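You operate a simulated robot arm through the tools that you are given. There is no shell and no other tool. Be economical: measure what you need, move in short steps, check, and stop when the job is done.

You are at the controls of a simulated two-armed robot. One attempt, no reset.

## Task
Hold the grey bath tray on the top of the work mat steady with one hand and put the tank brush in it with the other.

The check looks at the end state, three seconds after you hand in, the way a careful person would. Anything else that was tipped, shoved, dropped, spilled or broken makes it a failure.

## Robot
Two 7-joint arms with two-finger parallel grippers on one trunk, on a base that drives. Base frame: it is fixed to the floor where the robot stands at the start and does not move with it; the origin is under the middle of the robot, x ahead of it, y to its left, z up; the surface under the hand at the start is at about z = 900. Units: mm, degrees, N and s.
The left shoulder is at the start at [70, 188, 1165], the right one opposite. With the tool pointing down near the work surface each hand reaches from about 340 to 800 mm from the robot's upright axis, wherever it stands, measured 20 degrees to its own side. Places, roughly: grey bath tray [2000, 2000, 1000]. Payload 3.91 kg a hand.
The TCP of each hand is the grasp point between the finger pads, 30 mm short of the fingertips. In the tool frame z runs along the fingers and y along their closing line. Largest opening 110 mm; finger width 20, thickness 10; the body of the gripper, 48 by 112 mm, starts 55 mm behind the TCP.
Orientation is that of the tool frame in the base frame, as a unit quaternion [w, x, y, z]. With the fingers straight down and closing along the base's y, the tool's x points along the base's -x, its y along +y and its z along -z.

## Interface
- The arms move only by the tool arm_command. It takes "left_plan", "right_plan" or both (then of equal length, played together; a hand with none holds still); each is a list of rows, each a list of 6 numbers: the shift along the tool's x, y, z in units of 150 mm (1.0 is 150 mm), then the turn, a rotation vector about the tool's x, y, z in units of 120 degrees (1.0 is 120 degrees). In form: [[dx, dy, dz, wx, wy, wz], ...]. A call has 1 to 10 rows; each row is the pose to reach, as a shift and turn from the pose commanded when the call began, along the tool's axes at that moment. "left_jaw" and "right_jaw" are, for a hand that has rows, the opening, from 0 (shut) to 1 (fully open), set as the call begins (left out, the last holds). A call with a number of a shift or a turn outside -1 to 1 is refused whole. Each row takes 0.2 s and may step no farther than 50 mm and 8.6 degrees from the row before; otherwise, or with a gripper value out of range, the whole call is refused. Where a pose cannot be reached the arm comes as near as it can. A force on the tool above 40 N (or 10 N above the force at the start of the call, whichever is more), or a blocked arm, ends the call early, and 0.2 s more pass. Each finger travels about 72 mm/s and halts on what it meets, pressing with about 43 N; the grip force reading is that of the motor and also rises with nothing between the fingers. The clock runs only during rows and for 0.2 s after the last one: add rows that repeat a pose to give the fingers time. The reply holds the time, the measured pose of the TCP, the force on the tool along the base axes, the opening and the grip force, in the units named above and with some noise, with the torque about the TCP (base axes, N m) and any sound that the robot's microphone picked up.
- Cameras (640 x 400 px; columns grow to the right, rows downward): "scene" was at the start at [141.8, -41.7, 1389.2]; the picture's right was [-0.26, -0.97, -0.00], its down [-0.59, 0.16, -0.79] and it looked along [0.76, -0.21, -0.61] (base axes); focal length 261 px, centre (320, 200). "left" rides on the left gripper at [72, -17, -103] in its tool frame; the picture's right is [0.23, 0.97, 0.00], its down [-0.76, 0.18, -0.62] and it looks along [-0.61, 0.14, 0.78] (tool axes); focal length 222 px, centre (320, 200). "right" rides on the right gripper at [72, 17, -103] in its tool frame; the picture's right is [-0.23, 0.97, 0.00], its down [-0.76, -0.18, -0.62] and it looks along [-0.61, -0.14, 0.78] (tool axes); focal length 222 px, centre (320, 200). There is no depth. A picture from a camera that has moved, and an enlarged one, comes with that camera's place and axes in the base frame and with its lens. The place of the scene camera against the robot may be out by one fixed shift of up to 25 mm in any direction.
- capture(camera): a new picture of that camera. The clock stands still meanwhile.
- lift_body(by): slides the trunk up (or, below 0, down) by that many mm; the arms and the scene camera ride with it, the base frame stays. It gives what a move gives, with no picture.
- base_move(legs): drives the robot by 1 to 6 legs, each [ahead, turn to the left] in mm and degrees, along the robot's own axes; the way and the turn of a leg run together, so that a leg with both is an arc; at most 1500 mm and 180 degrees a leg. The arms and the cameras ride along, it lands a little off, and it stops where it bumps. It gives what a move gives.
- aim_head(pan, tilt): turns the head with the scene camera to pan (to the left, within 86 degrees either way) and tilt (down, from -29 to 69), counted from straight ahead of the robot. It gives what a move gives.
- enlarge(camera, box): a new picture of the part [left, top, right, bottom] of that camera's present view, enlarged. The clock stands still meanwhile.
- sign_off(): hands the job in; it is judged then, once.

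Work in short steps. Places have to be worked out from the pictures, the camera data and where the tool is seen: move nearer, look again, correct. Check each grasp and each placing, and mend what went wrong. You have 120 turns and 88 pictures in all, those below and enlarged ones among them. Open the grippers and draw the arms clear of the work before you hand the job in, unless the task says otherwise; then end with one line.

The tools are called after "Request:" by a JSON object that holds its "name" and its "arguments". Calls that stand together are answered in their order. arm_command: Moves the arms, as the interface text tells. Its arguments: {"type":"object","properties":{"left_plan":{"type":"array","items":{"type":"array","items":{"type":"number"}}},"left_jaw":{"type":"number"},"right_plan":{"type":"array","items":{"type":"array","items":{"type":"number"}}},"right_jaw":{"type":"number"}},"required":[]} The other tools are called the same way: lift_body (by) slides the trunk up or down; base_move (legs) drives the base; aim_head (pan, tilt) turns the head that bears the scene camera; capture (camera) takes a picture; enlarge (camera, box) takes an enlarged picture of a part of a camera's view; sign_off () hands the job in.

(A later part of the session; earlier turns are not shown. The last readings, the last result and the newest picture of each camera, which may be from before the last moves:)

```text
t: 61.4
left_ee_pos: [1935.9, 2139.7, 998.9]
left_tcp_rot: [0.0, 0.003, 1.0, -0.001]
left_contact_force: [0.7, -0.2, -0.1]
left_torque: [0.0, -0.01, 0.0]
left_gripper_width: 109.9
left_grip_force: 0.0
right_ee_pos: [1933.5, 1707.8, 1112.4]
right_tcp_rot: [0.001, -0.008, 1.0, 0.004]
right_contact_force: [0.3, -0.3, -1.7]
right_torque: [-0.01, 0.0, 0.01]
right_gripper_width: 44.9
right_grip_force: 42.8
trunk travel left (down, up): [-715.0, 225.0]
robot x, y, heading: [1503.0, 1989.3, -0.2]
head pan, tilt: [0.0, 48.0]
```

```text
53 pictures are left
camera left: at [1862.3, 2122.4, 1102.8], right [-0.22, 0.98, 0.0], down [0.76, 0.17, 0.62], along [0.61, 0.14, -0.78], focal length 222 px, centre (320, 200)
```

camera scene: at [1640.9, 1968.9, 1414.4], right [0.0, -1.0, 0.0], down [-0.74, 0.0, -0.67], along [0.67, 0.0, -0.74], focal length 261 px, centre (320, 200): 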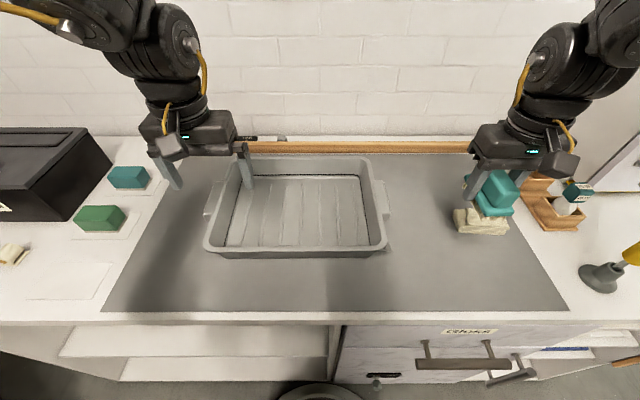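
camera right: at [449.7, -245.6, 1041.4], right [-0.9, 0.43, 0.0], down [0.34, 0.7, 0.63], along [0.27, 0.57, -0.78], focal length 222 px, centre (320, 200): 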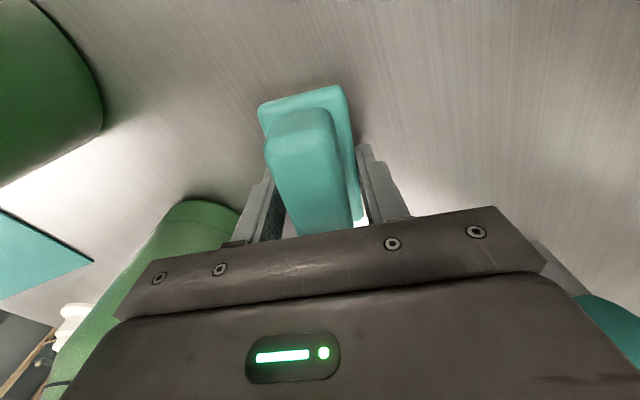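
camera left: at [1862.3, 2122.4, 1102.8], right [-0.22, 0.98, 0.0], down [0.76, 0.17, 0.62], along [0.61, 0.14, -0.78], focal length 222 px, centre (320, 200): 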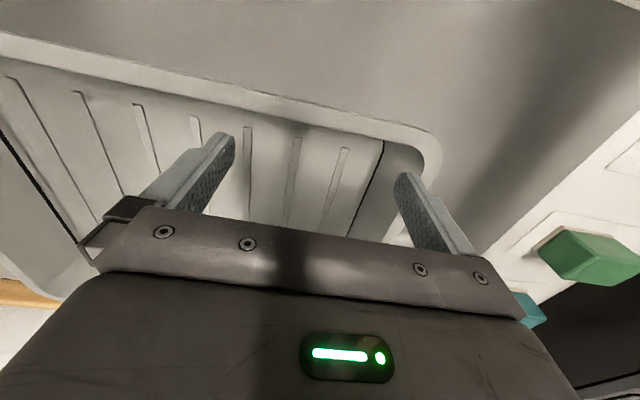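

Commanded pose resets to the reached one. Now shift +39 x, +63 y at this height.

Request:
{"name": "arm_command", "arguments": {"left_plan": [[-0.06, 0.1, -0.05, 0, 0, 0], [-0.13, 0.2, -0.07, 0, 0, 0], [-0.2, 0.3, -0.07, 0, 0, 0], [-0.26, 0.42, -0.07, 0, 0, 0], [-0.26, 0.42, -0.07, 0, 0, 0]]}}

Request:
{"name": "capture", "arguments": {"camera": "left"}}

Request:
{"name": "capture", "arguments": {"camera": "scene"}}

```text
t: 62.6
left_ee_pos: [1952.6, 2169.0, 1010.3]
left_tcp_rot: [0.002, 0.002, 1.0, 0.0]
left_contact_force: [-0.1, 0.6, -0.3]
left_torque: [0.01, 0.0, 0.0]
left_gripper_width: 110.0
left_grip_force: 0.0
left hand out of reach, approached as far as the arm can: row 3, 4, 5
right_ee_pos: [1934.4, 1707.0, 1112.0]
right_tcp_rot: [0.001, -0.008, 1.0, 0.002]
right_contact_force: [0.9, -1.2, -1.9]
right_torque: [0.01, 0.02, -0.02]
right_gripper_width: 44.8
right_grip_force: 43.1
trunk travel left (down, up): [-715.0, 225.0]
robot x, y, heading: [1506.5, 1989.2, -0.3]
head pan, tilt: [0.0, 48.0]
```

```text
52 pictures are left
camera left: at [1879.5, 2150.3, 1114.4], right [-0.22, 0.97, 0.0], down [0.76, 0.17, 0.63], along [0.61, 0.14, -0.78], focal length 222 px, centre (320, 200)
```

left: 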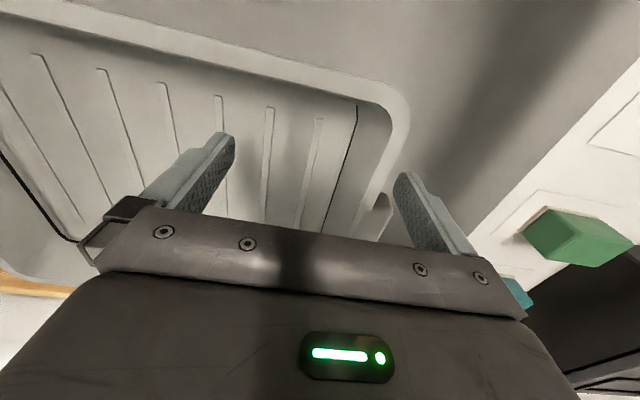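

```text
51 pictures are left
camera scene: at [1640.3, 1967.8, 1414.5], right [0.0, -1.0, 0.0], down [-0.74, 0.0, -0.67], along [0.67, 0.0, -0.74], focal length 261 px, centre (320, 200)
```

scene: 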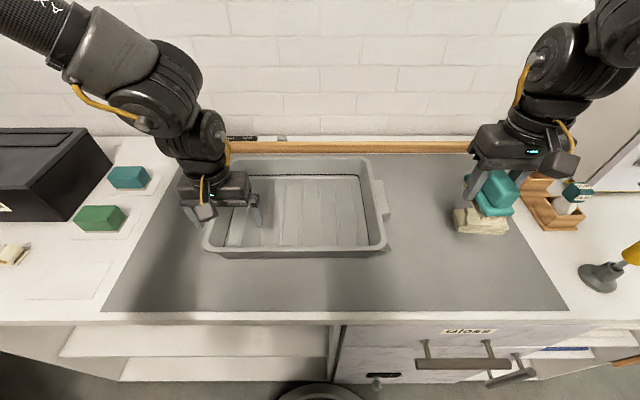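

Left hand is limited outward at this configuration. I test whether it can move forward, and whether a small yaw frees it.

Request:
{"name": "arm_command", "arguments": {"left_plan": [[-0.1, 0, -0.05, 0, 0, 0], [-0.2, 0, -0.1, 0, 0, 0], [-0.3, 0, -0.1, 0, 0, 0], [-0.3, 0, -0.1, 0, 0, 0]]}}

Request:
{"name": "arm_command", "arguments": {"left_plan": [[0, 0.05, 0, 0, 0, -0.06], [0, 0.1, 0, 0, 0, -0.12], [0, 0.2, 0, 0, 0, -0.12], [0, 0.25, 0, 0, 0, -0.12]]}}

```text
t: 63.6
left_ee_pos: [1976.2, 2150.1, 1025.7]
left_tcp_rot: [0.002, 0.0, 1.0, 0.0]
left_contact_force: [0.3, 0.3, -1.0]
left_torque: [0.01, -0.01, -0.02]
left_gripper_width: 109.9
left_grip_force: 0.0
left hand out of reach, approached as far as the arm can: row 1, 2, 3, 4
right_ee_pos: [1934.7, 1708.2, 1113.2]
right_tcp_rot: [0.002, -0.008, 1.0, 0.002]
right_contact_force: [-0.2, -0.3, -1.0]
right_torque: [0.03, 0.0, 0.0]
right_gripper_width: 45.1
right_grip_force: 43.5
trunk travel left (down, up): [-715.0, 225.0]
robot x, y, heading: [1502.8, 1991.8, 0.0]
head pan, tilt: [0.0, 48.0]
```

```text
t: 64.6
left_ee_pos: [1976.3, 2187.8, 1021.7]
left_tcp_rot: [0.0, -0.123, 0.992, -0.001]
left_contact_force: [-0.1, -0.5, -0.2]
left_torque: [0.01, -0.02, -0.01]
left_gripper_width: 110.0
left_grip_force: 0.0
right_ee_pos: [1934.1, 1708.7, 1113.9]
right_tcp_rot: [0.001, -0.008, 1.0, 0.002]
right_contact_force: [-0.7, 0.5, -0.9]
right_torque: [0.0, 0.01, -0.03]
right_gripper_width: 44.9
right_grip_force: 42.7
trunk travel left (down, up): [-715.0, 225.0]
robot x, y, heading: [1507.7, 1989.3, -0.1]
head pan, tilt: [0.0, 48.0]
```

Yaw counter-clockwise frees the arm. Better to grip the near rim with the hand turned 90° (closing along x) at about [1943, 2150]; I rotate there while staying above.

Request:
{"name": "arm_command", "arguments": {"left_plan": [[0.03, -0.02, -0.05, 0, 0, -0.07], [0.06, -0.04, -0.05, 0, 0, -0.14], [0.09, -0.06, -0.05, 0, 0, -0.21], [0.12, -0.08, -0.05, 0, 0, -0.28], [0.15, -0.1, -0.05, 0, 0, -0.35], [0.18, -0.12, -0.05, 0, 0, -0.42], [0.21, -0.14, -0.05, 0, 0, -0.49], [0.24, -0.17, -0.05, 0, 0, -0.56], [0.275, -0.193, -0.05, 0, 0, -0.633], [0.275, -0.193, -0.05, 0, 0, -0.633]]}}

Request:
{"name": "capture", "arguments": {"camera": "left"}}

Request:
{"name": "capture", "arguments": {"camera": "scene"}}

```text
refused: row 9 steps farther than a row can; nothing moved
```

```text
50 pictures are left
camera left: at [1909.3, 2153.4, 1127.1], right [-0.46, 0.89, 0.0], down [0.69, 0.36, 0.62], along [0.56, 0.28, -0.78], focal length 222 px, centre (320, 200)
```

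left: 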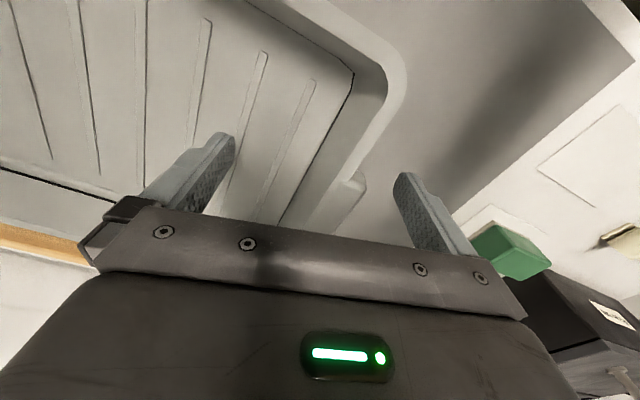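

```text
49 pictures are left
camera scene: at [1641.1, 1970.2, 1414.4], right [0.0, -1.0, 0.0], down [-0.74, 0.0, -0.67], along [0.67, 0.0, -0.74], focal length 261 px, centre (320, 200)
```

scene: 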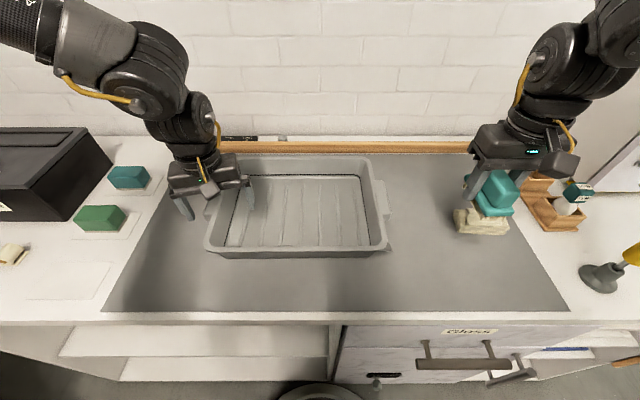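

Refused for a last-row step over the limit; I repeat with even steps.

Request:
{"name": "arm_command", "arguments": {"left_plan": [[0.03, -0.02, -0.05, 0, 0, -0.065], [0.06, -0.04, -0.05, 0, 0, -0.13], [0.09, -0.06, -0.05, 0, 0, -0.195], [0.12, -0.08, -0.05, 0, 0, -0.26], [0.15, -0.1, -0.05, 0, 0, -0.325], [0.18, -0.12, -0.05, 0, 0, -0.39], [0.21, -0.14, -0.05, 0, 0, -0.455], [0.24, -0.17, -0.05, 0, 0, -0.52], [0.275, -0.193, -0.05, 0, 0, -0.58], [0.275, -0.193, -0.05, 0, 0, -0.633]]}}

Request:
{"name": "capture", "arguments": {"camera": "left"}}

Request:
{"name": "capture", "arguments": {"camera": "scene"}}

```text
t: 66.8
left_ee_pos: [1942.8, 2148.9, 1032.2]
left_tcp_rot: [0.0, 0.708, -0.706, 0.001]
left_contact_force: [0.6, -0.8, 0.4]
left_torque: [0.02, -0.02, -0.01]
left_gripper_width: 109.9
left_grip_force: 0.1
right_ee_pos: [1934.0, 1707.6, 1112.3]
right_tcp_rot: [0.001, -0.008, 1.0, 0.002]
right_contact_force: [0.5, -0.4, -1.0]
right_torque: [0.0, -0.03, 0.02]
right_gripper_width: 45.2
right_grip_force: 43.0
trunk travel left (down, up): [-715.0, 225.0]
robot x, y, heading: [1503.1, 1992.7, 0.0]
head pan, tilt: [0.0, 48.0]
```

```text
48 pictures are left
camera left: at [1959.6, 2074.9, 1135.1], right [-0.97, -0.23, 0.0], down [-0.18, 0.76, 0.62], along [-0.14, 0.6, -0.78], focal length 222 px, centre (320, 200)
```

left: 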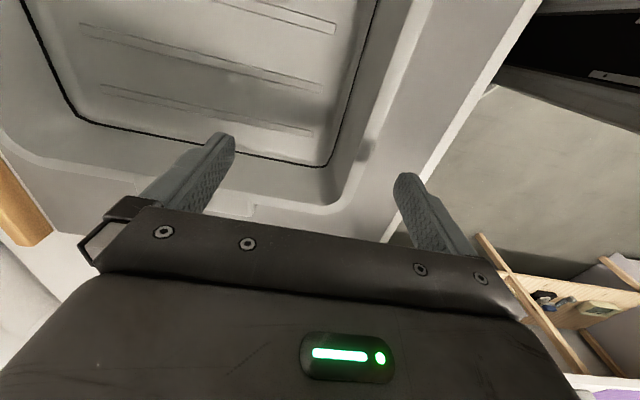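

```text
47 pictures are left
camera scene: at [1641.3, 1969.9, 1414.4], right [0.0, -1.0, 0.0], down [-0.74, 0.0, -0.67], along [0.67, 0.0, -0.74], focal length 261 px, centre (320, 200)
```

scene: 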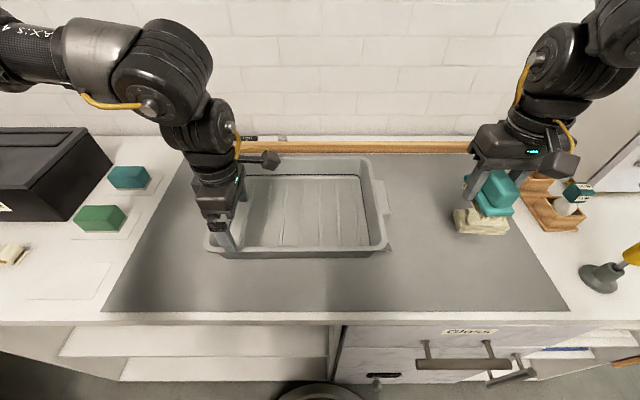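

I enlarge to identify the rim lines.

Request:
{"name": "enlarge", "arguments": {"camera": "left", "box": [220, 0, 520, 240]}}

```text
1.67 times, centred on (370, 120) of left
camera zoom: at [1959.6, 2074.9, 1135.1], right [-0.97, -0.23, 0.0], down [-0.18, 0.76, 0.62], along [-0.14, 0.6, -0.78], focal length 370 px, centre (237, 333)
```

zoom: 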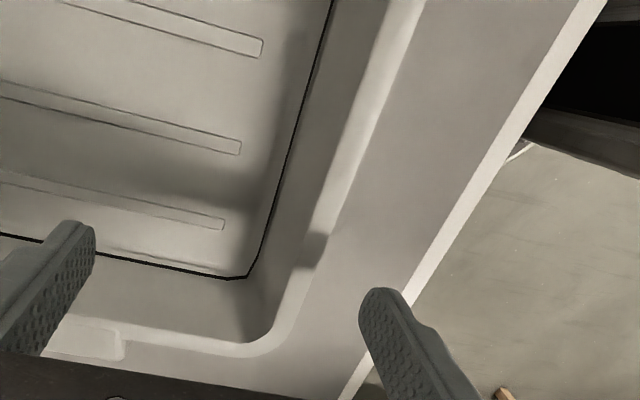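

Near rim lies at x≈1903, wall foot at ≈1920. I move to x≈1910 with jaw 0.6 and descend to TCP z≈965, watching.

Request:
{"name": "arm_command", "arguments": {"left_plan": [[0, 0.1, 0, 0, 0, 0], [0, 0.22, 0, 0, 0, 0], [0, 0.22, 0.1, 0, 0, 0], [0, 0.22, 0.2, 0, 0, 0], [0, 0.22, 0.3, 0, 0, 0], [0, 0.22, 0.38, 0, 0, 0], [0, 0.22, 0.45, 0, 0, 0], [0, 0.22, 0.45, 0, 0, 0]], "left_jaw": 0.6}}

Request:
{"name": "capture", "arguments": {"camera": "left"}}

Request:
{"name": "enlarge", "arguments": {"camera": "scene", "box": [160, 150, 320, 280]}}

```text
t: 68.6
left_ee_pos: [1909.0, 2148.9, 964.2]
left_tcp_rot: [0.0, -0.707, 0.707, 0.0]
left_contact_force: [0.6, -0.2, -0.4]
left_torque: [0.0, -0.01, -0.01]
left_gripper_width: 66.2
left_grip_force: 0.1
right_ee_pos: [1933.0, 1708.2, 1113.3]
right_tcp_rot: [0.002, -0.008, 1.0, 0.003]
right_contact_force: [0.1, 0.5, -1.2]
right_torque: [0.03, 0.04, -0.01]
right_gripper_width: 44.9
right_grip_force: 43.5
trunk travel left (down, up): [-715.0, 225.0]
robot x, y, heading: [1503.2, 1987.3, -0.4]
head pan, tilt: [0.0, 48.0]
```

```text
45 pictures are left
camera left: at [1925.1, 2075.3, 1068.5], right [-0.97, -0.23, 0.0], down [-0.18, 0.76, 0.62], along [-0.14, 0.61, -0.78], focal length 222 px, centre (320, 200)
```

left: 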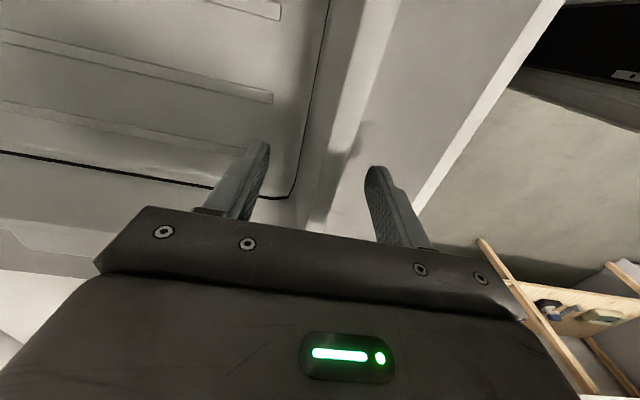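

```text
3.08 times, centred on (240, 215) of scene
camera zoom: at [1640.9, 1969.3, 1414.4], right [0.0, -1.0, 0.0], down [-0.74, 0.0, -0.67], along [0.67, 0.0, -0.74], focal length 803 px, centre (566, 154)
```

zoom: 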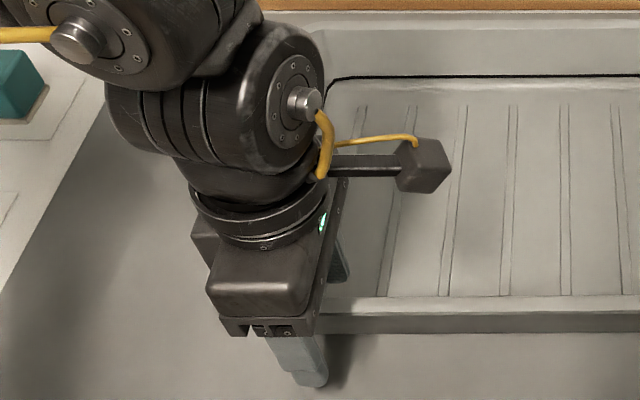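

Well straddled. I lower 20 mm more and close gently onto the near wall.

Request:
{"name": "arm_command", "arguments": {"left_plan": [[0, 0.02, 0.06, 0, 0, 0], [0, 0.027, 0.13, 0, 0, 0], [0, 0.027, 0.13, 0, 0, 0]]}}

Request:
{"name": "arm_command", "arguments": {"left_plan": [[0, 0, 0, 0, 0, 0], [0, 0, 0, 0, 0, 0]], "left_jaw": 0.35}}

Request:
{"name": "capture", "arguments": {"camera": "left"}}

```text
t: 69.4
left_ee_pos: [1905.5, 2148.2, 944.1]
left_tcp_rot: [0.001, -0.707, 0.707, -0.001]
left_contact_force: [0.8, -0.4, -0.4]
left_torque: [0.02, 0.03, 0.02]
left_gripper_width: 66.0
left_grip_force: 0.1
right_ee_pos: [1934.2, 1708.6, 1113.8]
right_tcp_rot: [0.002, -0.008, 1.0, 0.002]
right_contact_force: [-1.0, 0.6, -0.6]
right_torque: [0.03, -0.02, 0.01]
right_gripper_width: 45.1
right_grip_force: 42.9
trunk travel left (down, up): [-715.0, 225.0]
robot x, y, heading: [1503.3, 1988.2, -0.1]
head pan, tilt: [0.0, 48.0]
```

```text
t: 70.0
left_ee_pos: [1905.2, 2148.1, 943.8]
left_tcp_rot: [0.0, -0.707, 0.707, -0.001]
left_contact_force: [-0.5, -0.6, 0.1]
left_torque: [0.0, 0.0, 0.01]
left_gripper_width: 38.4
left_grip_force: 0.1
right_ee_pos: [1934.3, 1708.1, 1112.9]
right_tcp_rot: [0.002, -0.008, 1.0, 0.002]
right_contact_force: [0.8, -0.4, -0.4]
right_torque: [-0.01, 0.03, 0.01]
right_gripper_width: 44.9
right_grip_force: 42.5
trunk travel left (down, up): [-715.0, 225.0]
robot x, y, heading: [1502.8, 1992.5, -0.3]
head pan, tilt: [0.0, 48.0]
```

```text
43 pictures are left
camera left: at [1922.0, 2074.0, 1048.4], right [-0.97, -0.23, 0.0], down [-0.18, 0.76, 0.62], along [-0.14, 0.61, -0.78], focal length 222 px, centre (320, 200)
```

left: 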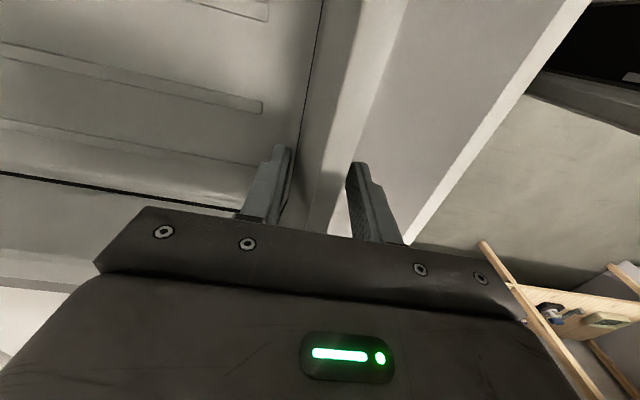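

Request:
{"name": "arm_command", "arguments": {"left_plan": [[0, 0, 0, 0, 0, 0], [0, 0, 0, 0, 0, 0], [0, 0, 0, 0, 0, 0], [0, 0, 0, 0, 0, 0]], "left_jaw": 0.0}}

Request:
{"name": "capture", "arguments": {"camera": "left"}}

Request:
{"name": "capture", "arguments": {"camera": "scene"}}

```text
t: 71.0
left_ee_pos: [1906.4, 2147.8, 944.5]
left_tcp_rot: [-0.001, 0.708, -0.706, 0.002]
left_contact_force: [5.5, 0.5, 6.9]
left_torque: [-0.08, -2.51, 0.83]
left_gripper_width: 13.7
left_grip_force: 43.3
right_ee_pos: [1933.9, 1708.4, 1112.3]
right_tcp_rot: [0.002, -0.008, 1.0, 0.003]
right_contact_force: [-0.9, 0.1, -1.0]
right_torque: [-0.02, 0.0, 0.03]
right_gripper_width: 45.3
right_grip_force: 43.0
trunk travel left (down, up): [-715.0, 225.0]
robot x, y, heading: [1501.9, 1987.3, -0.3]
head pan, tilt: [0.0, 48.0]
```

```text
42 pictures are left
camera left: at [1922.6, 2074.1, 1048.9], right [-0.97, -0.23, 0.0], down [-0.18, 0.76, 0.62], along [-0.14, 0.61, -0.78], focal length 222 px, centre (320, 200)
```

left: 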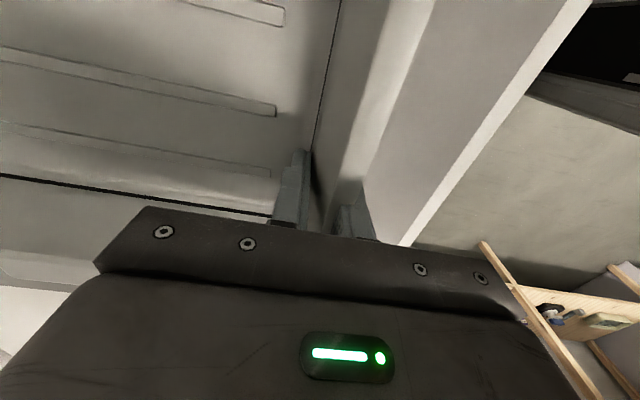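

```text
41 pictures are left
camera scene: at [1641.0, 1969.3, 1414.5], right [0.0, -1.0, 0.0], down [-0.74, 0.0, -0.67], along [0.67, 0.0, -0.74], focal length 261 px, centre (320, 200)
```

scene: 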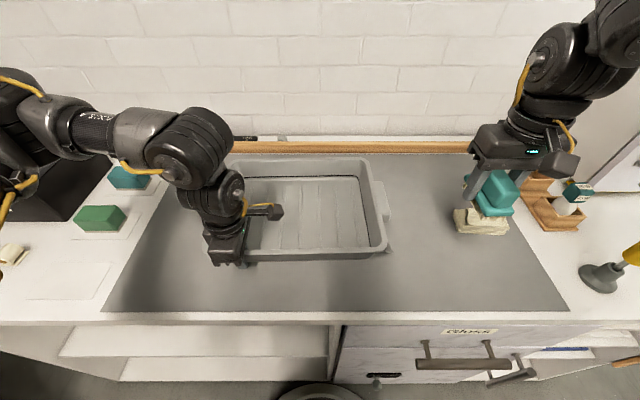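

Tray wall gripped at 13.7 mm. Now the right hand carries the brush over the tray, at height, toward [2050, 1945].

Request:
{"name": "arm_command", "arguments": {"right_plan": [[-0.1, 0.12, 0, 0, 0, 0], [-0.2, 0.24, 0, 0, 0, 0], [-0.3, 0.36, 0, 0, 0, 0], [-0.4, 0.5, 0, 0, 0, 0], [-0.5, 0.62, 0, 0, 0, 0], [-0.6, 0.74, 0, 0, 0, 0], [-0.7, 0.86, 0, 0, 0, 0], [-0.77, 0.95, 0, 0, 0, 0]]}}

Request:
{"name": "arm_command", "arguments": {"right_plan": [[0, 0.12, 0, 0, 0, 0], [0, 0.24, 0, 0, 0, 0], [0, 0.36, 0, 0, 0, 0], [0, 0.48, 0, 0, 0, 0], [0, 0.62, 0, 0, 0, 0], [0, 0.62, 0, 0, 0, 0]]}}

Request:
{"name": "capture", "arguments": {"camera": "right"}}

Request:
{"name": "capture", "arguments": {"camera": "scene"}}

```text
t: 72.8
left_ee_pos: [1905.1, 2147.8, 943.9]
left_tcp_rot: [0.0, 0.708, -0.707, 0.002]
left_contact_force: [-0.1, 4.1, 7.4]
left_torque: [0.14, -2.33, 0.74]
left_gripper_width: 13.7
left_grip_force: 42.7
right_ee_pos: [1986.6, 1752.4, 1105.4]
right_tcp_rot: [0.003, -0.007, 1.0, 0.004]
right_contact_force: [0.0, 0.5, -0.6]
right_torque: [0.0, -0.03, 0.03]
right_gripper_width: 44.9
right_grip_force: 43.3
right hand out of reach, approached as far as the arm can: row 3, 4, 5, 6, 7, 8
trunk travel left (down, up): [-715.0, 225.0]
robot x, y, heading: [1502.7, 1990.4, -0.2]
head pan, tilt: [0.0, 48.0]
```

```text
t: 74.2
left_ee_pos: [1905.0, 2148.5, 944.6]
left_tcp_rot: [0.0, 0.707, -0.707, 0.002]
left_contact_force: [-0.1, 3.9, 8.0]
left_torque: [0.04, -2.33, 0.73]
left_gripper_width: 13.7
left_grip_force: 43.0
right_ee_pos: [1963.3, 1766.2, 1108.5]
right_tcp_rot: [0.002, -0.009, 1.0, 0.005]
right_contact_force: [-0.4, -0.6, -0.5]
right_torque: [-0.04, 0.02, 0.01]
right_gripper_width: 44.8
right_grip_force: 42.6
right hand out of reach, approached as far as the arm can: row 1, 2, 3, 4, 5, 6
trunk travel left (down, up): [-715.0, 225.0]
robot x, y, heading: [1501.5, 1990.8, -0.0]
head pan, tilt: [0.0, 48.0]
```

```text
40 pictures are left
camera right: at [1890.5, 1781.3, 1210.8], right [0.21, 0.98, 0.01], down [0.76, -0.17, 0.63], along [0.61, -0.13, -0.78], focal length 222 px, centre (320, 200)
```

right: 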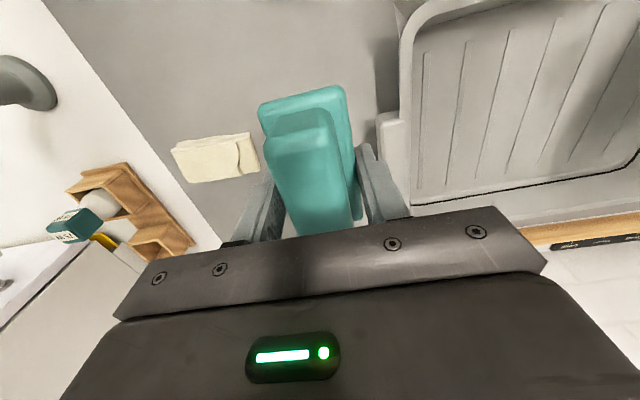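

```text
39 pictures are left
camera scene: at [1639.7, 1970.2, 1414.5], right [0.0, -1.0, 0.0], down [-0.74, 0.0, -0.67], along [0.67, 0.0, -0.74], focal length 261 px, centre (320, 200)
```

scene: 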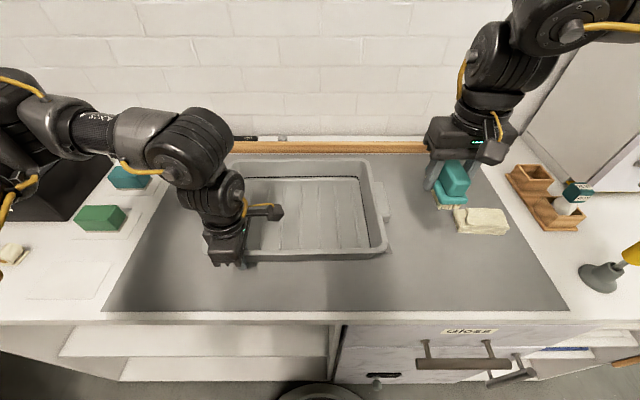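

The right wrist is limited at this yaw too; turning it ~40° counter-clockwise should free it, as with the left. I turn and then try moving on.

Request:
{"name": "arm_command", "arguments": {"right_plan": [[0, 0, 0, 0, 0, -0.066], [0, 0, 0, 0, 0, -0.132], [0, 0, 0, 0, 0, -0.2], [0, 0, 0, 0, 0, -0.266], [0, 0, 0, 0, 0, -0.333], [0, 0, 0, 0, 0, -0.333]]}}

Request:
{"name": "arm_command", "arguments": {"right_plan": [[-0.2, 0.05, 0, 0, 0, 0], [-0.4, 0.1, 0, 0, 0, 0], [-0.6, 0.15, 0, 0, 0, 0], [-0.8, 0.2, 0, 0, 0, 0], [-0.8, 0.2, 0, 0, 0, 0]]}}

```text
t: 75.6
left_ee_pos: [1904.8, 2147.8, 944.3]
left_tcp_rot: [0.001, -0.707, 0.707, -0.002]
left_contact_force: [-1.3, 4.2, 6.7]
left_torque: [-0.03, -2.35, 0.71]
left_gripper_width: 13.6
left_grip_force: 43.1
right_ee_pos: [1960.8, 1765.9, 1106.4]
right_tcp_rot: [0.003, -0.35, 0.937, 0.0]
right_contact_force: [0.4, 0.7, -0.9]
right_torque: [0.01, -0.01, 0.01]
right_gripper_width: 45.1
right_grip_force: 43.0
trunk travel left (down, up): [-715.0, 225.0]
robot x, y, heading: [1507.9, 1986.8, -0.2]
head pan, tilt: [0.0, 48.0]
```

```text
t: 76.8
left_ee_pos: [1904.5, 2148.7, 943.0]
left_tcp_rot: [0.0, -0.707, 0.707, -0.002]
left_contact_force: [-1.7, 3.3, 7.2]
left_torque: [-0.03, -2.3, 0.73]
left_gripper_width: 13.8
left_grip_force: 42.9
right_ee_pos: [1977.1, 1761.2, 1099.2]
right_tcp_rot: [0.005, -0.349, 0.937, 0.003]
right_contact_force: [0.1, 1.2, -1.0]
right_torque: [0.01, 0.01, -0.01]
right_gripper_width: 44.9
right_grip_force: 43.2
right hand out of reach, approached as far as the arm can: row 1, 2, 3, 4, 5
trunk travel left (down, up): [-715.0, 225.0]
robot x, y, heading: [1503.5, 1988.8, 0.0]
head pan, tilt: [0.0, 48.0]
```

Counter-clockwise doesn't help the right arm; by mirror symmetry clockwise should. I rotate clockwise about 80° and retry.

Request:
{"name": "arm_command", "arguments": {"right_plan": [[0, 0, 0, 0, 0, 0.066], [0, 0, 0, 0, 0, 0.132], [0, 0, 0, 0, 0, 0.2], [0, 0, 0, 0, 0, 0.266], [0, 0, 0, 0, 0, 0.333], [0, 0, 0, 0, 0, 0.4], [0, 0, 0, 0, 0, 0.466], [0, 0, 0, 0, 0, 0.533], [0, 0, 0, 0, 0, 0.6], [0, 0, 0, 0, 0, 0.666]]}}

Request:
{"name": "arm_command", "arguments": {"right_plan": [[-0.1, 0.1, 0, 0, 0, 0], [-0.2, 0.2, 0, 0, 0, 0], [-0.3, 0.3, 0, 0, 0, 0], [-0.3, 0.3, 0, 0, 0, 0]]}}

Request:
{"name": "capture", "arguments": {"camera": "scene"}}

```text
t: 79.0
left_ee_pos: [1905.4, 2148.6, 943.5]
left_tcp_rot: [0.002, 0.707, -0.707, 0.001]
left_contact_force: [-14.6, -5.4, 18.5]
left_torque: [1.57, -2.27, 0.85]
left_gripper_width: 14.2
left_grip_force: 42.7
right_ee_pos: [2037.1, 1671.0, 1167.9]
right_tcp_rot: [0.002, 0.276, 0.961, 0.007]
right_contact_force: [1.3, 0.2, -0.8]
right_torque: [-0.04, 0.05, 0.0]
right_gripper_width: 44.9
right_grip_force: 43.5
right hand out of reach, approached as far as the arm can: row 6, 7, 8, 9, 10
trunk travel left (down, up): [-715.0, 225.0]
robot x, y, heading: [1506.5, 1989.7, -0.5]
head pan, tilt: [0.0, 48.0]
```

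```text
t: 80.0
left_ee_pos: [1905.0, 2148.4, 944.4]
left_tcp_rot: [-0.001, 0.708, -0.707, 0.001]
left_contact_force: [-3.4, 2.3, 8.4]
left_torque: [1.15, -2.31, 0.84]
left_gripper_width: 13.9
left_grip_force: 43.2
right_ee_pos: [2053.6, 1662.2, 1150.7]
right_tcp_rot: [0.004, 0.275, 0.961, 0.01]
right_contact_force: [-1.2, 0.2, -1.4]
right_torque: [0.02, -0.04, -0.01]
right_gripper_width: 44.8
right_grip_force: 42.8
right hand out of reach, approached as far as the arm can: row 1, 2, 3, 4
trunk travel left (down, up): [-715.0, 225.0]
robot x, y, heading: [1505.1, 1985.3, -0.1]
head pan, tilt: [0.0, 48.0]
```

```text
38 pictures are left
camera scene: at [1639.3, 1969.6, 1414.6], right [0.0, -1.0, 0.0], down [-0.74, 0.0, -0.67], along [0.67, 0.0, -0.74], focal length 261 px, centre (320, 200)
```

scene: 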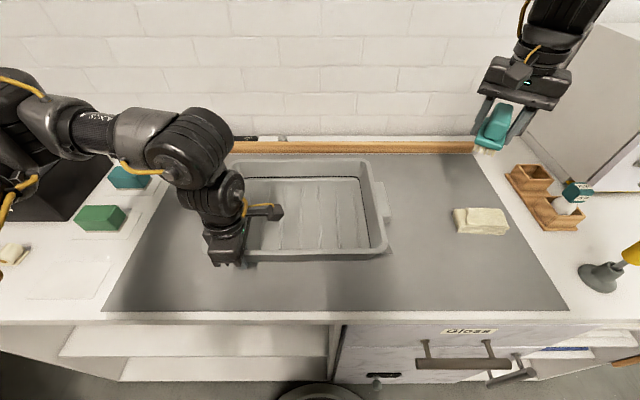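

Clockwise is the wrong way. The limits look like angles about the robot's axis: right hand cannot go inside about -26°. So I'll release the tray, raise the left hand, and turn the base ~22° left so that the tray lies on the right arm's side. First release and rotate the right wrist back.

Request:
{"name": "arm_command", "arguments": {"left_plan": [[0, 0, 0, 0, 0, 0], [0, 0, 0, 0, 0, 0], [0, 0, 0, 0, 0, 0]], "left_jaw": 0.5}}

Request:
{"name": "arm_command", "arguments": {"left_plan": [[0, 0, -0.1, 0, 0, 0], [0, 0, -0.2, 0, 0, 0], [0, 0, -0.4, 0, 0, 0], [0, 0, -0.6, 0, 0, 0], [0, 0, -0.8, 0, 0, 0], [0, 0, -1.0, 0, 0, 0], [0, 0, -1.0, 0, 0, 0]], "right_plan": [[0, 0, 0, 0, 0, -0.06], [0, 0, 0, 0, 0, -0.12], [0, 0, 0, 0, 0, -0.18], [0, 0, 0, 0, 0, -0.24], [0, 0, 0, 0, 0, -0.31], [0, 0, 0, 0, 0, -0.37], [0, 0, 0, 0, 0, -0.43]]}}

Request:
{"name": "capture", "arguments": {"camera": "scene"}}

```text
t: 80.8
left_ee_pos: [1906.4, 2147.5, 943.3]
left_tcp_rot: [-0.001, -0.707, 0.707, -0.001]
left_contact_force: [0.7, 1.3, -0.4]
left_torque: [0.03, -0.02, 0.0]
left_gripper_width: 55.0
left_grip_force: 0.0
right_ee_pos: [2055.3, 1662.1, 1149.2]
right_tcp_rot: [0.003, 0.274, 0.962, 0.01]
right_contact_force: [-1.0, 0.1, -1.0]
right_torque: [0.02, 0.01, -0.03]
right_gripper_width: 45.2
right_grip_force: 43.0
trunk travel left (down, up): [-715.0, 225.0]
robot x, y, heading: [1505.7, 1991.4, -0.2]
head pan, tilt: [0.0, 48.0]
```

```text
t: 82.4
left_ee_pos: [1903.7, 2147.9, 1093.3]
left_tcp_rot: [0.0, -0.707, 0.707, -0.001]
left_contact_force: [-0.2, -0.1, 0.5]
left_torque: [0.0, 0.01, 0.03]
left_gripper_width: 55.0
left_grip_force: 0.1
right_ee_pos: [2054.7, 1661.5, 1150.4]
right_tcp_rot: [0.007, -0.172, 0.985, 0.006]
right_contact_force: [-0.6, -0.6, -0.2]
right_torque: [-0.03, -0.02, -0.04]
right_gripper_width: 45.1
right_grip_force: 43.1
trunk travel left (down, up): [-715.0, 225.0]
robot x, y, heading: [1502.9, 1988.0, -0.3]
head pan, tilt: [0.0, 48.0]
```

```text
37 pictures are left
camera scene: at [1641.6, 1969.7, 1414.3], right [0.0, -1.0, 0.0], down [-0.74, 0.0, -0.67], along [0.67, 0.0, -0.74], focal length 261 px, centre (320, 200)
```

scene: 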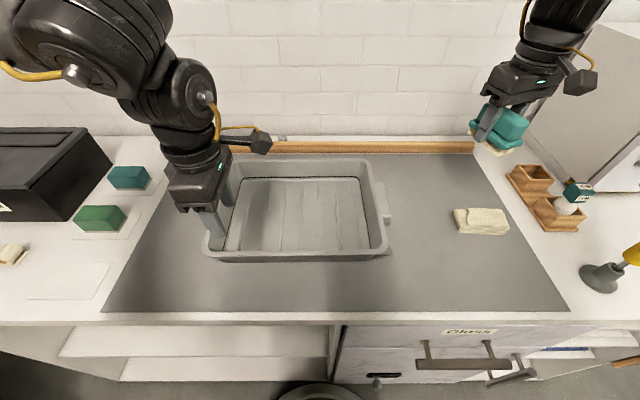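

Tray is still in place. Now back off 25 mm and turn the base 22° left.

Request:
{"name": "base_move", "arguments": {"legs": [[-25, 0], [0, 22]]}}

Request:
{"name": "aim_head", "arguments": {"pan": -22, "tilt": 48}}

Request:
{"name": "capture", "arguments": {"camera": "scene"}}

```text
t: 84.3
left_ee_pos: [1791.5, 2285.9, 1092.3]
left_tcp_rot: [0.0, 0.828, -0.561, -0.001]
left_contact_force: [0.5, 0.6, -0.6]
left_torque: [0.03, 0.02, 0.01]
left_gripper_width: 55.1
left_grip_force: 0.1
right_ee_pos: [2112.9, 1890.6, 1150.8]
right_tcp_rot: [0.004, -0.356, 0.934, 0.01]
right_contact_force: [-0.4, -0.4, -0.9]
right_torque: [-0.01, -0.02, 0.01]
right_gripper_width: 45.0
right_grip_force: 42.8
trunk travel left (down, up): [-715.0, 225.0]
robot x, y, heading: [1476.1, 1991.9, 21.8]
head pan, tilt: [0.0, 48.0]
```

```text
t: 85.2
left_ee_pos: [1792.2, 2284.3, 1093.3]
left_tcp_rot: [-0.001, 0.829, -0.56, 0.001]
left_contact_force: [0.4, 0.4, -0.7]
left_torque: [0.03, 0.0, 0.03]
left_gripper_width: 55.0
left_grip_force: 0.1
right_ee_pos: [2110.6, 1891.6, 1151.9]
right_tcp_rot: [0.006, -0.355, 0.935, 0.008]
right_contact_force: [-0.6, 0.5, -0.5]
right_torque: [-0.03, 0.0, -0.01]
right_gripper_width: 44.9
right_grip_force: 42.6
trunk travel left (down, up): [-715.0, 225.0]
robot x, y, heading: [1476.2, 1990.2, 21.8]
head pan, tilt: [-22.0, 48.0]
```

```text
36 pictures are left
camera scene: at [1612.1, 1988.4, 1414.4], right [0.0, -1.0, 0.0], down [-0.74, 0.0, -0.67], along [0.67, 0.0, -0.74], focal length 261 px, centre (320, 200)
```

scene: 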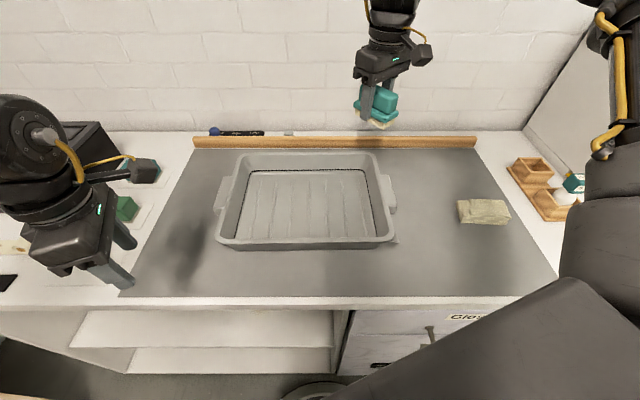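

Right hand now hovers over the tray. I bring the right to [2035, 1920, 1060] and the left back above the near rim at [1905, 2175].

Request:
{"name": "arm_command", "arguments": {"left_plan": [[0.12, -0.05, 0, 0, 0, 0.03], [0.24, -0.1, 0, 0, 0, 0.06], [0.36, -0.16, 0, 0, 0, 0.09], [0.48, -0.21, 0, 0, 0, 0.12], [0.6, -0.27, 0, 0, 0, 0.15], [0.72, -0.32, 0, 0, 0, 0.183], [0.84, -0.38, 0, 0, 0, 0.183], [0.956, -0.428, 0, 0, 0, 0.183], [0.956, -0.428, 0, 0, 0, 0.183]], "right_plan": [[0.03, 0.05, 0, 0, 0, 0], [0.06, 0.12, 0.1, 0, 0, 0], [0.1, 0.2, 0.2, 0, 0, 0], [0.14, 0.28, 0.3, 0, 0, 0], [0.18, 0.36, 0.4, 0, 0, 0], [0.22, 0.42, 0.5, 0, 0, 0], [0.255, 0.476, 0.6, 0, 0, 0], [0.255, 0.476, 0.6, 0, 0, 0], [0.255, 0.476, 0.6, 0, 0, 0]]}}

Request:
{"name": "capture", "arguments": {"camera": "scene"}}

Request:
{"name": "capture", "arguments": {"camera": "left"}}

Request:
{"name": "capture", "arguments": {"camera": "right"}}

```text
t: 87.2
left_ee_pos: [1902.2, 2178.9, 1092.2]
left_tcp_rot: [0.0, -0.707, 0.708, -0.002]
left_contact_force: [-0.2, 0.1, 0.2]
left_torque: [-0.06, 0.0, -0.03]
left_gripper_width: 55.0
left_grip_force: 0.2
right_ee_pos: [2034.6, 1921.1, 1061.6]
right_tcp_rot: [0.006, -0.356, 0.935, 0.009]
right_contact_force: [-1.1, 0.5, -1.6]
right_torque: [0.03, 0.04, 0.02]
right_gripper_width: 44.8
right_grip_force: 42.4
trunk travel left (down, up): [-715.0, 225.0]
robot x, y, heading: [1477.0, 1985.8, 21.8]
head pan, tilt: [-22.0, 48.0]
```

```text
35 pictures are left
camera scene: at [1612.0, 1988.7, 1414.4], right [0.0, -1.0, 0.0], down [-0.74, 0.0, -0.67], along [0.67, 0.0, -0.74], focal length 261 px, centre (320, 200)
```

scene: 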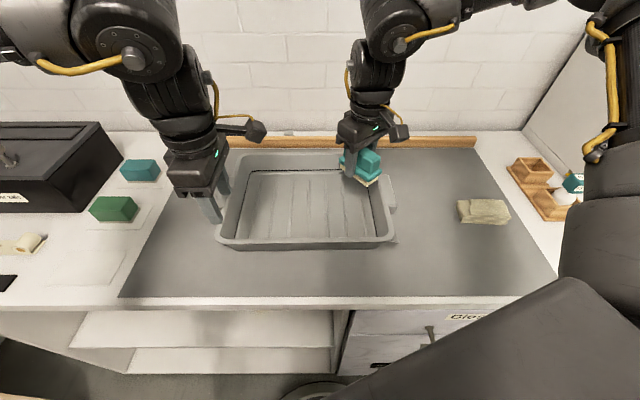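

```text
34 pictures are left
camera left: at [1919.0, 2104.1, 1197.5], right [-0.97, -0.23, 0.0], down [-0.18, 0.76, 0.62], along [-0.14, 0.61, -0.78], focal length 222 px, centre (320, 200)
```

left: 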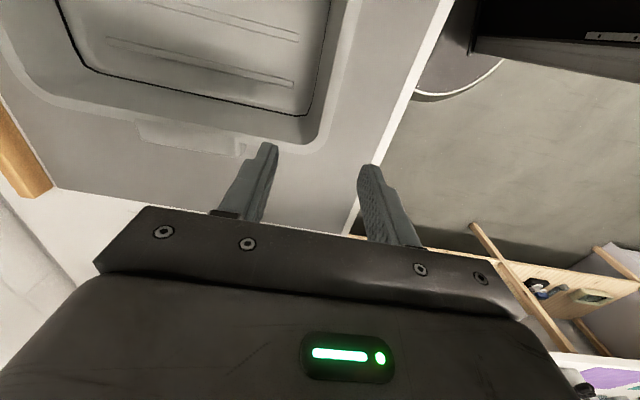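

```text
33 pictures are left
camera right: at [1970.6, 1882.9, 1164.6], right [-0.48, 0.88, 0.02], down [0.68, 0.36, 0.63], along [0.55, 0.31, -0.77], focal length 222 px, centre (320, 200)
```

right: 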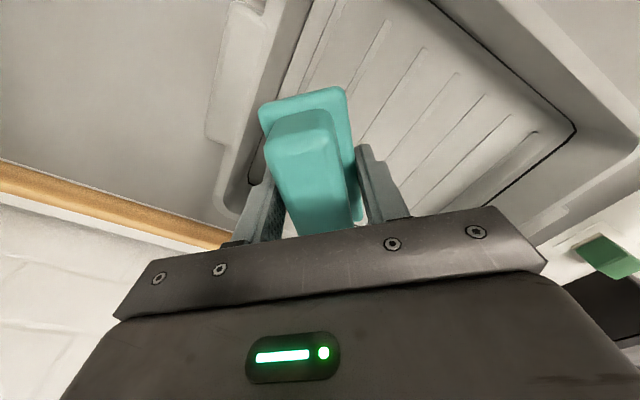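

Both are placed well. Left: shift to y≈2160, jaw 0.6, and descend onto the near wall.

Request:
{"name": "arm_command", "arguments": {"left_plan": [[0.06, 0, 0.1, 0, 0, 0], [0.125, -0.01, 0.2, 0, 0, 0], [0.125, -0.01, 0.35, 0, 0, 0], [0.125, -0.01, 0.5, 0, 0, 0], [0.125, -0.01, 0.65, 0, 0, 0], [0.125, -0.01, 0.8, 0, 0, 0], [0.125, -0.01, 0.85, 0, 0, 0], [0.125, -0.01, 0.85, 0, 0, 0]], "left_jaw": 0.6}}

Request:
{"name": "capture", "arguments": {"camera": "left"}}

```text
t: 89.0
left_ee_pos: [1906.4, 2159.8, 965.5]
left_tcp_rot: [0.001, -0.707, 0.707, -0.001]
left_contact_force: [0.1, -0.5, 0.1]
left_torque: [0.02, 0.0, 0.01]
left_gripper_width: 65.9
left_grip_force: 0.0
right_ee_pos: [2036.6, 1920.9, 1063.4]
right_tcp_rot: [0.005, -0.355, 0.935, 0.009]
right_contact_force: [-0.1, -0.2, -1.0]
right_torque: [0.0, 0.02, 0.02]
right_gripper_width: 44.8
right_grip_force: 43.6
trunk travel left (down, up): [-715.0, 225.0]
robot x, y, heading: [1482.0, 1990.5, 21.3]
head pan, tilt: [-22.0, 48.0]
```

```text
32 pictures are left
camera left: at [1922.7, 2084.7, 1069.6], right [-0.97, -0.23, 0.0], down [-0.18, 0.76, 0.62], along [-0.14, 0.61, -0.78], focal length 222 px, centre (320, 200)
```

left: 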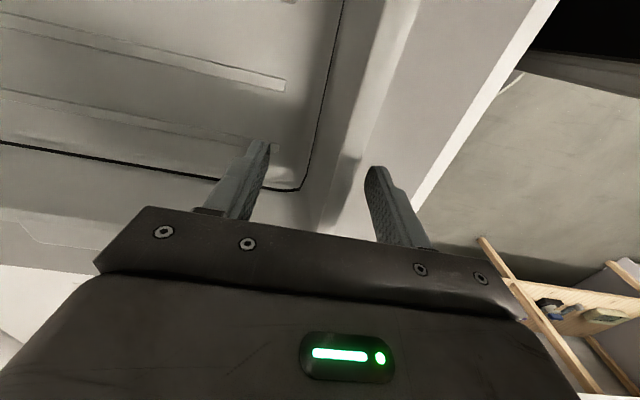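

Trim 6 mm toward the robot and 10 mm off the corner, lower 20 mm, then close.

Request:
{"name": "arm_command", "arguments": {"left_plan": [[0.07, 0.04, 0, 0, 0, 0], [0.07, 0.04, 0.07, 0, 0, 0], [0.07, 0.04, 0.14, 0, 0, 0], [0.07, 0.04, 0.14, 0, 0, 0]]}}

Request:
{"name": "arm_command", "arguments": {"left_plan": [[0, 0, 0, 0, 0, 0], [0, 0, 0, 0, 0, 0], [0, 0, 0, 0, 0, 0], [0, 0, 0, 0, 0, 0], [0, 0, 0, 0, 0, 0]], "left_jaw": 0.0}}

Request:
{"name": "capture", "arguments": {"camera": "left"}}

Request:
{"name": "capture", "arguments": {"camera": "scene"}}

```text
t: 90.0
left_ee_pos: [1900.2, 2147.7, 945.9]
left_tcp_rot: [0.0, -0.707, 0.707, -0.001]
left_contact_force: [0.0, -0.9, 0.0]
left_torque: [0.05, 0.02, -0.01]
left_gripper_width: 66.1
left_grip_force: 0.0
right_ee_pos: [2035.8, 1919.9, 1062.0]
right_tcp_rot: [0.007, -0.355, 0.935, 0.009]
right_contact_force: [0.4, -0.5, -1.1]
right_torque: [-0.02, -0.04, 0.04]
right_gripper_width: 45.0
right_grip_force: 43.2
trunk travel left (down, up): [-715.0, 225.0]
robot x, y, heading: [1479.3, 1989.7, 21.8]
head pan, tilt: [-22.0, 48.0]
```

```text
t: 91.2
left_ee_pos: [1901.2, 2146.8, 945.6]
left_tcp_rot: [-0.001, 0.707, -0.707, 0.001]
left_contact_force: [5.1, 1.3, 7.5]
left_torque: [-0.11, -2.51, 0.74]
left_gripper_width: 13.5
left_grip_force: 43.4
right_ee_pos: [2035.9, 1920.3, 1061.5]
right_tcp_rot: [0.006, -0.355, 0.935, 0.009]
right_contact_force: [-0.3, -0.5, -0.5]
right_torque: [0.0, 0.04, -0.04]
right_gripper_width: 45.3
right_grip_force: 43.4
trunk travel left (down, up): [-715.0, 225.0]
robot x, y, heading: [1478.8, 1991.3, 21.8]
head pan, tilt: [-22.0, 48.0]
```

```text
31 pictures are left
camera left: at [1917.3, 2073.8, 1050.0], right [-0.97, -0.23, 0.0], down [-0.18, 0.76, 0.62], along [-0.14, 0.61, -0.78], focal length 222 px, centre (320, 200)
```

left: 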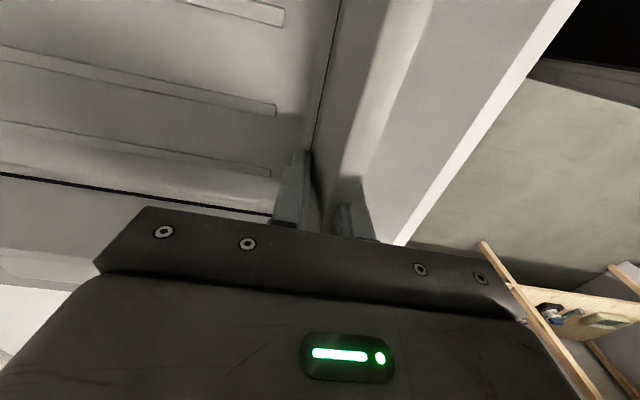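

```text
30 pictures are left
camera scene: at [1612.2, 1988.0, 1414.5], right [0.0, -1.0, 0.0], down [-0.74, 0.0, -0.67], along [0.67, 0.0, -0.74], focal length 261 px, centre (320, 200)
```

scene: 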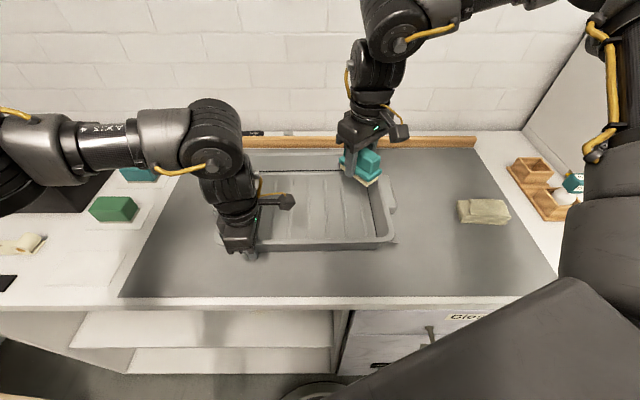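

Tray gripped again. Now the right hand shifts to ~[2030, 1938] and descends to z≈975.

Request:
{"name": "arm_command", "arguments": {"right_plan": [[-0.05, 0.117, 0, 0, 0, 0], [-0.05, 0.117, 0.1, 0, 0, 0], [-0.05, 0.117, 0.2, 0, 0, 0], [-0.05, 0.117, 0.3, 0, 0, 0], [-0.05, 0.117, 0.4, 0, 0, 0], [-0.05, 0.117, 0.5, 0, 0, 0], [-0.05, 0.117, 0.57, 0, 0, 0], [-0.05, 0.117, 0.57, 0, 0, 0]]}}

Request:
{"name": "capture", "arguments": {"camera": "right"}}

Request:
{"name": "enlarge", "arguments": {"camera": "scene", "box": [200, 100, 440, 260]}}

```text
t: 93.0
left_ee_pos: [1901.1, 2147.1, 943.7]
left_tcp_rot: [0.0, 0.708, -0.706, 0.001]
left_contact_force: [5.1, 3.4, 8.9]
left_torque: [0.15, -2.27, 0.74]
left_gripper_width: 13.8
left_grip_force: 42.9
right_ee_pos: [2030.7, 1939.7, 976.4]
right_tcp_rot: [0.005, -0.355, 0.935, 0.008]
right_contact_force: [0.0, 0.0, -0.4]
right_torque: [-0.01, 0.0, -0.03]
right_gripper_width: 44.9
right_grip_force: 43.5
trunk travel left (down, up): [-715.0, 225.0]
robot x, y, heading: [1481.9, 1988.0, 21.6]
head pan, tilt: [-22.0, 48.0]
```

```text
29 pictures are left
camera right: at [1966.1, 1901.4, 1079.2], right [-0.48, 0.88, 0.02], down [0.69, 0.36, 0.63], along [0.55, 0.31, -0.77], focal length 222 px, centre (320, 200)
```

right: 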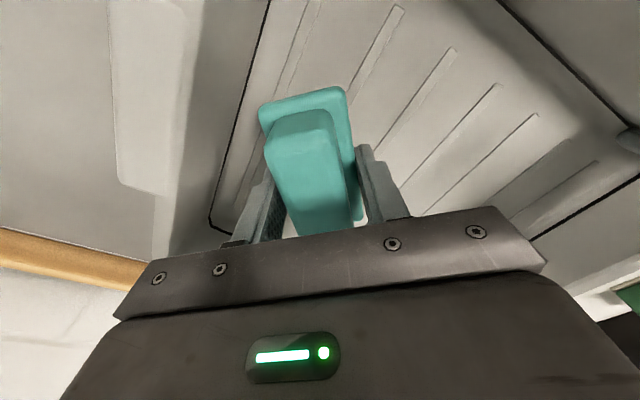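

```text
2.50 times, centred on (320, 180) of scene
camera zoom: at [1612.1, 1988.5, 1414.4], right [0.0, -1.0, 0.0], down [-0.74, 0.0, -0.67], along [0.67, 0.0, -0.74], focal length 652 px, centre (320, 250)
```

zoom: 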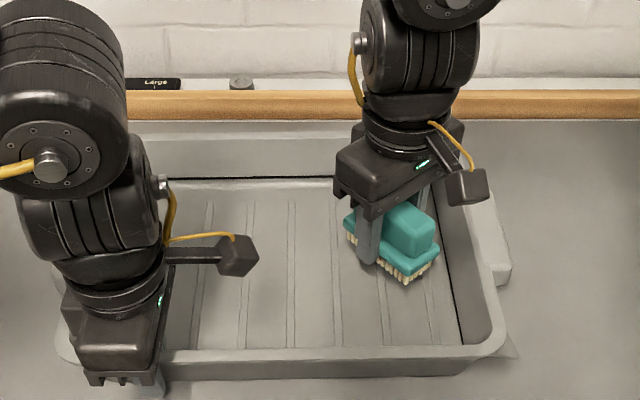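

The brush is inside the tray outline with clearance. I lower slowly toward contact.

Request:
{"name": "arm_command", "arguments": {"right_plan": [[0, 0, 0.05, 0, 0, 0], [0, 0, 0.1, 0, 0, 0], [0, 0, 0.14, 0, 0, 0], [0, 0, 0.18, 0, 0, 0], [0, 0, 0.18, 0, 0, 0]]}}

Request:
{"name": "arm_command", "arguments": {"right_plan": [[0, 0, 0.013, 0, 0, 0], [0, 0, 0.027, 0, 0, 0], [0, 0, 0.04, 0, 0, 0], [0, 0, 0.04, 0, 0, 0]]}}

Request:
{"name": "enlarge", "arguments": {"camera": "scene", "box": [300, 130, 420, 230]}}

```text
t: 94.2
left_ee_pos: [1901.4, 2146.9, 945.2]
left_tcp_rot: [-0.001, 0.707, -0.707, 0.001]
left_contact_force: [5.1, 3.4, 8.1]
left_torque: [0.22, -2.29, 0.74]
left_gripper_width: 13.7
left_grip_force: 42.9
right_ee_pos: [2030.6, 1932.7, 952.2]
right_tcp_rot: [0.006, -0.356, 0.935, 0.009]
right_contact_force: [-0.1, 0.3, -0.7]
right_torque: [-0.01, -0.03, 0.01]
right_gripper_width: 45.1
right_grip_force: 43.5
right hand out of reach, approached as far as the arm can: row 2, 3, 4, 5
trunk travel left (down, up): [-715.0, 225.0]
robot x, y, heading: [1476.1, 1986.4, 21.5]
head pan, tilt: [-22.0, 48.0]
```

```text
t: 95.2
left_ee_pos: [1900.0, 2147.3, 944.9]
left_tcp_rot: [0.0, -0.707, 0.707, -0.001]
left_contact_force: [2.5, 3.0, 7.3]
left_torque: [0.05, -2.28, 0.75]
left_gripper_width: 13.8
left_grip_force: 42.9
right_ee_pos: [2029.9, 1930.1, 949.3]
right_tcp_rot: [0.006, -0.355, 0.935, 0.01]
right_contact_force: [0.5, -0.8, -1.1]
right_torque: [-0.02, 0.01, 0.04]
right_gripper_width: 44.9
right_grip_force: 43.5
trunk travel left (down, up): [-715.0, 225.0]
robot x, y, heading: [1474.8, 1987.9, 21.8]
head pan, tilt: [-22.0, 48.0]
```

```text
4.00 times, centred on (360, 180) of scene
camera zoom: at [1611.9, 1988.5, 1414.4], right [0.0, -1.0, 0.0], down [-0.74, 0.0, -0.67], along [0.67, 0.0, -0.74], focal length 1044 px, centre (160, 280)
```

zoom: 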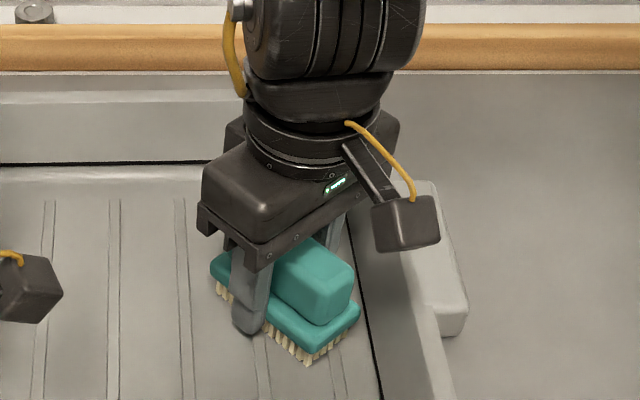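

No contact yet at 949; I continue down slowly.

Request:
{"name": "arm_command", "arguments": {"right_plan": [[0, 0, 0.015, 0, 0, 0], [0, 0, 0.03, 0, 0, 0], [0, 0, 0.045, 0, 0, 0], [0, 0, 0.06, 0, 0, 0], [0, 0, 0.06, 0, 0, 0]]}}

```text
t: 96.4
left_ee_pos: [1900.0, 2147.8, 944.1]
left_tcp_rot: [0.0, -0.706, 0.708, -0.002]
left_contact_force: [10.0, -10.1, -5.4]
left_torque: [1.0, -2.32, 0.92]
left_gripper_width: 13.8
left_grip_force: 42.6
right_ee_pos: [2029.8, 1928.3, 944.6]
right_tcp_rot: [0.009, -0.355, 0.935, 0.011]
right_contact_force: [4.5, 10.8, 32.9]
right_torque: [0.19, -0.21, -0.03]
right_gripper_width: 45.4
right_grip_force: 43.0
right hand out of reach, approached as far as the arm can: row 1, 2, 3, 4, 5
trunk travel left (down, up): [-715.0, 225.0]
robot x, y, heading: [1480.3, 1988.9, 21.6]
head pan, tilt: [-22.0, 48.0]
```

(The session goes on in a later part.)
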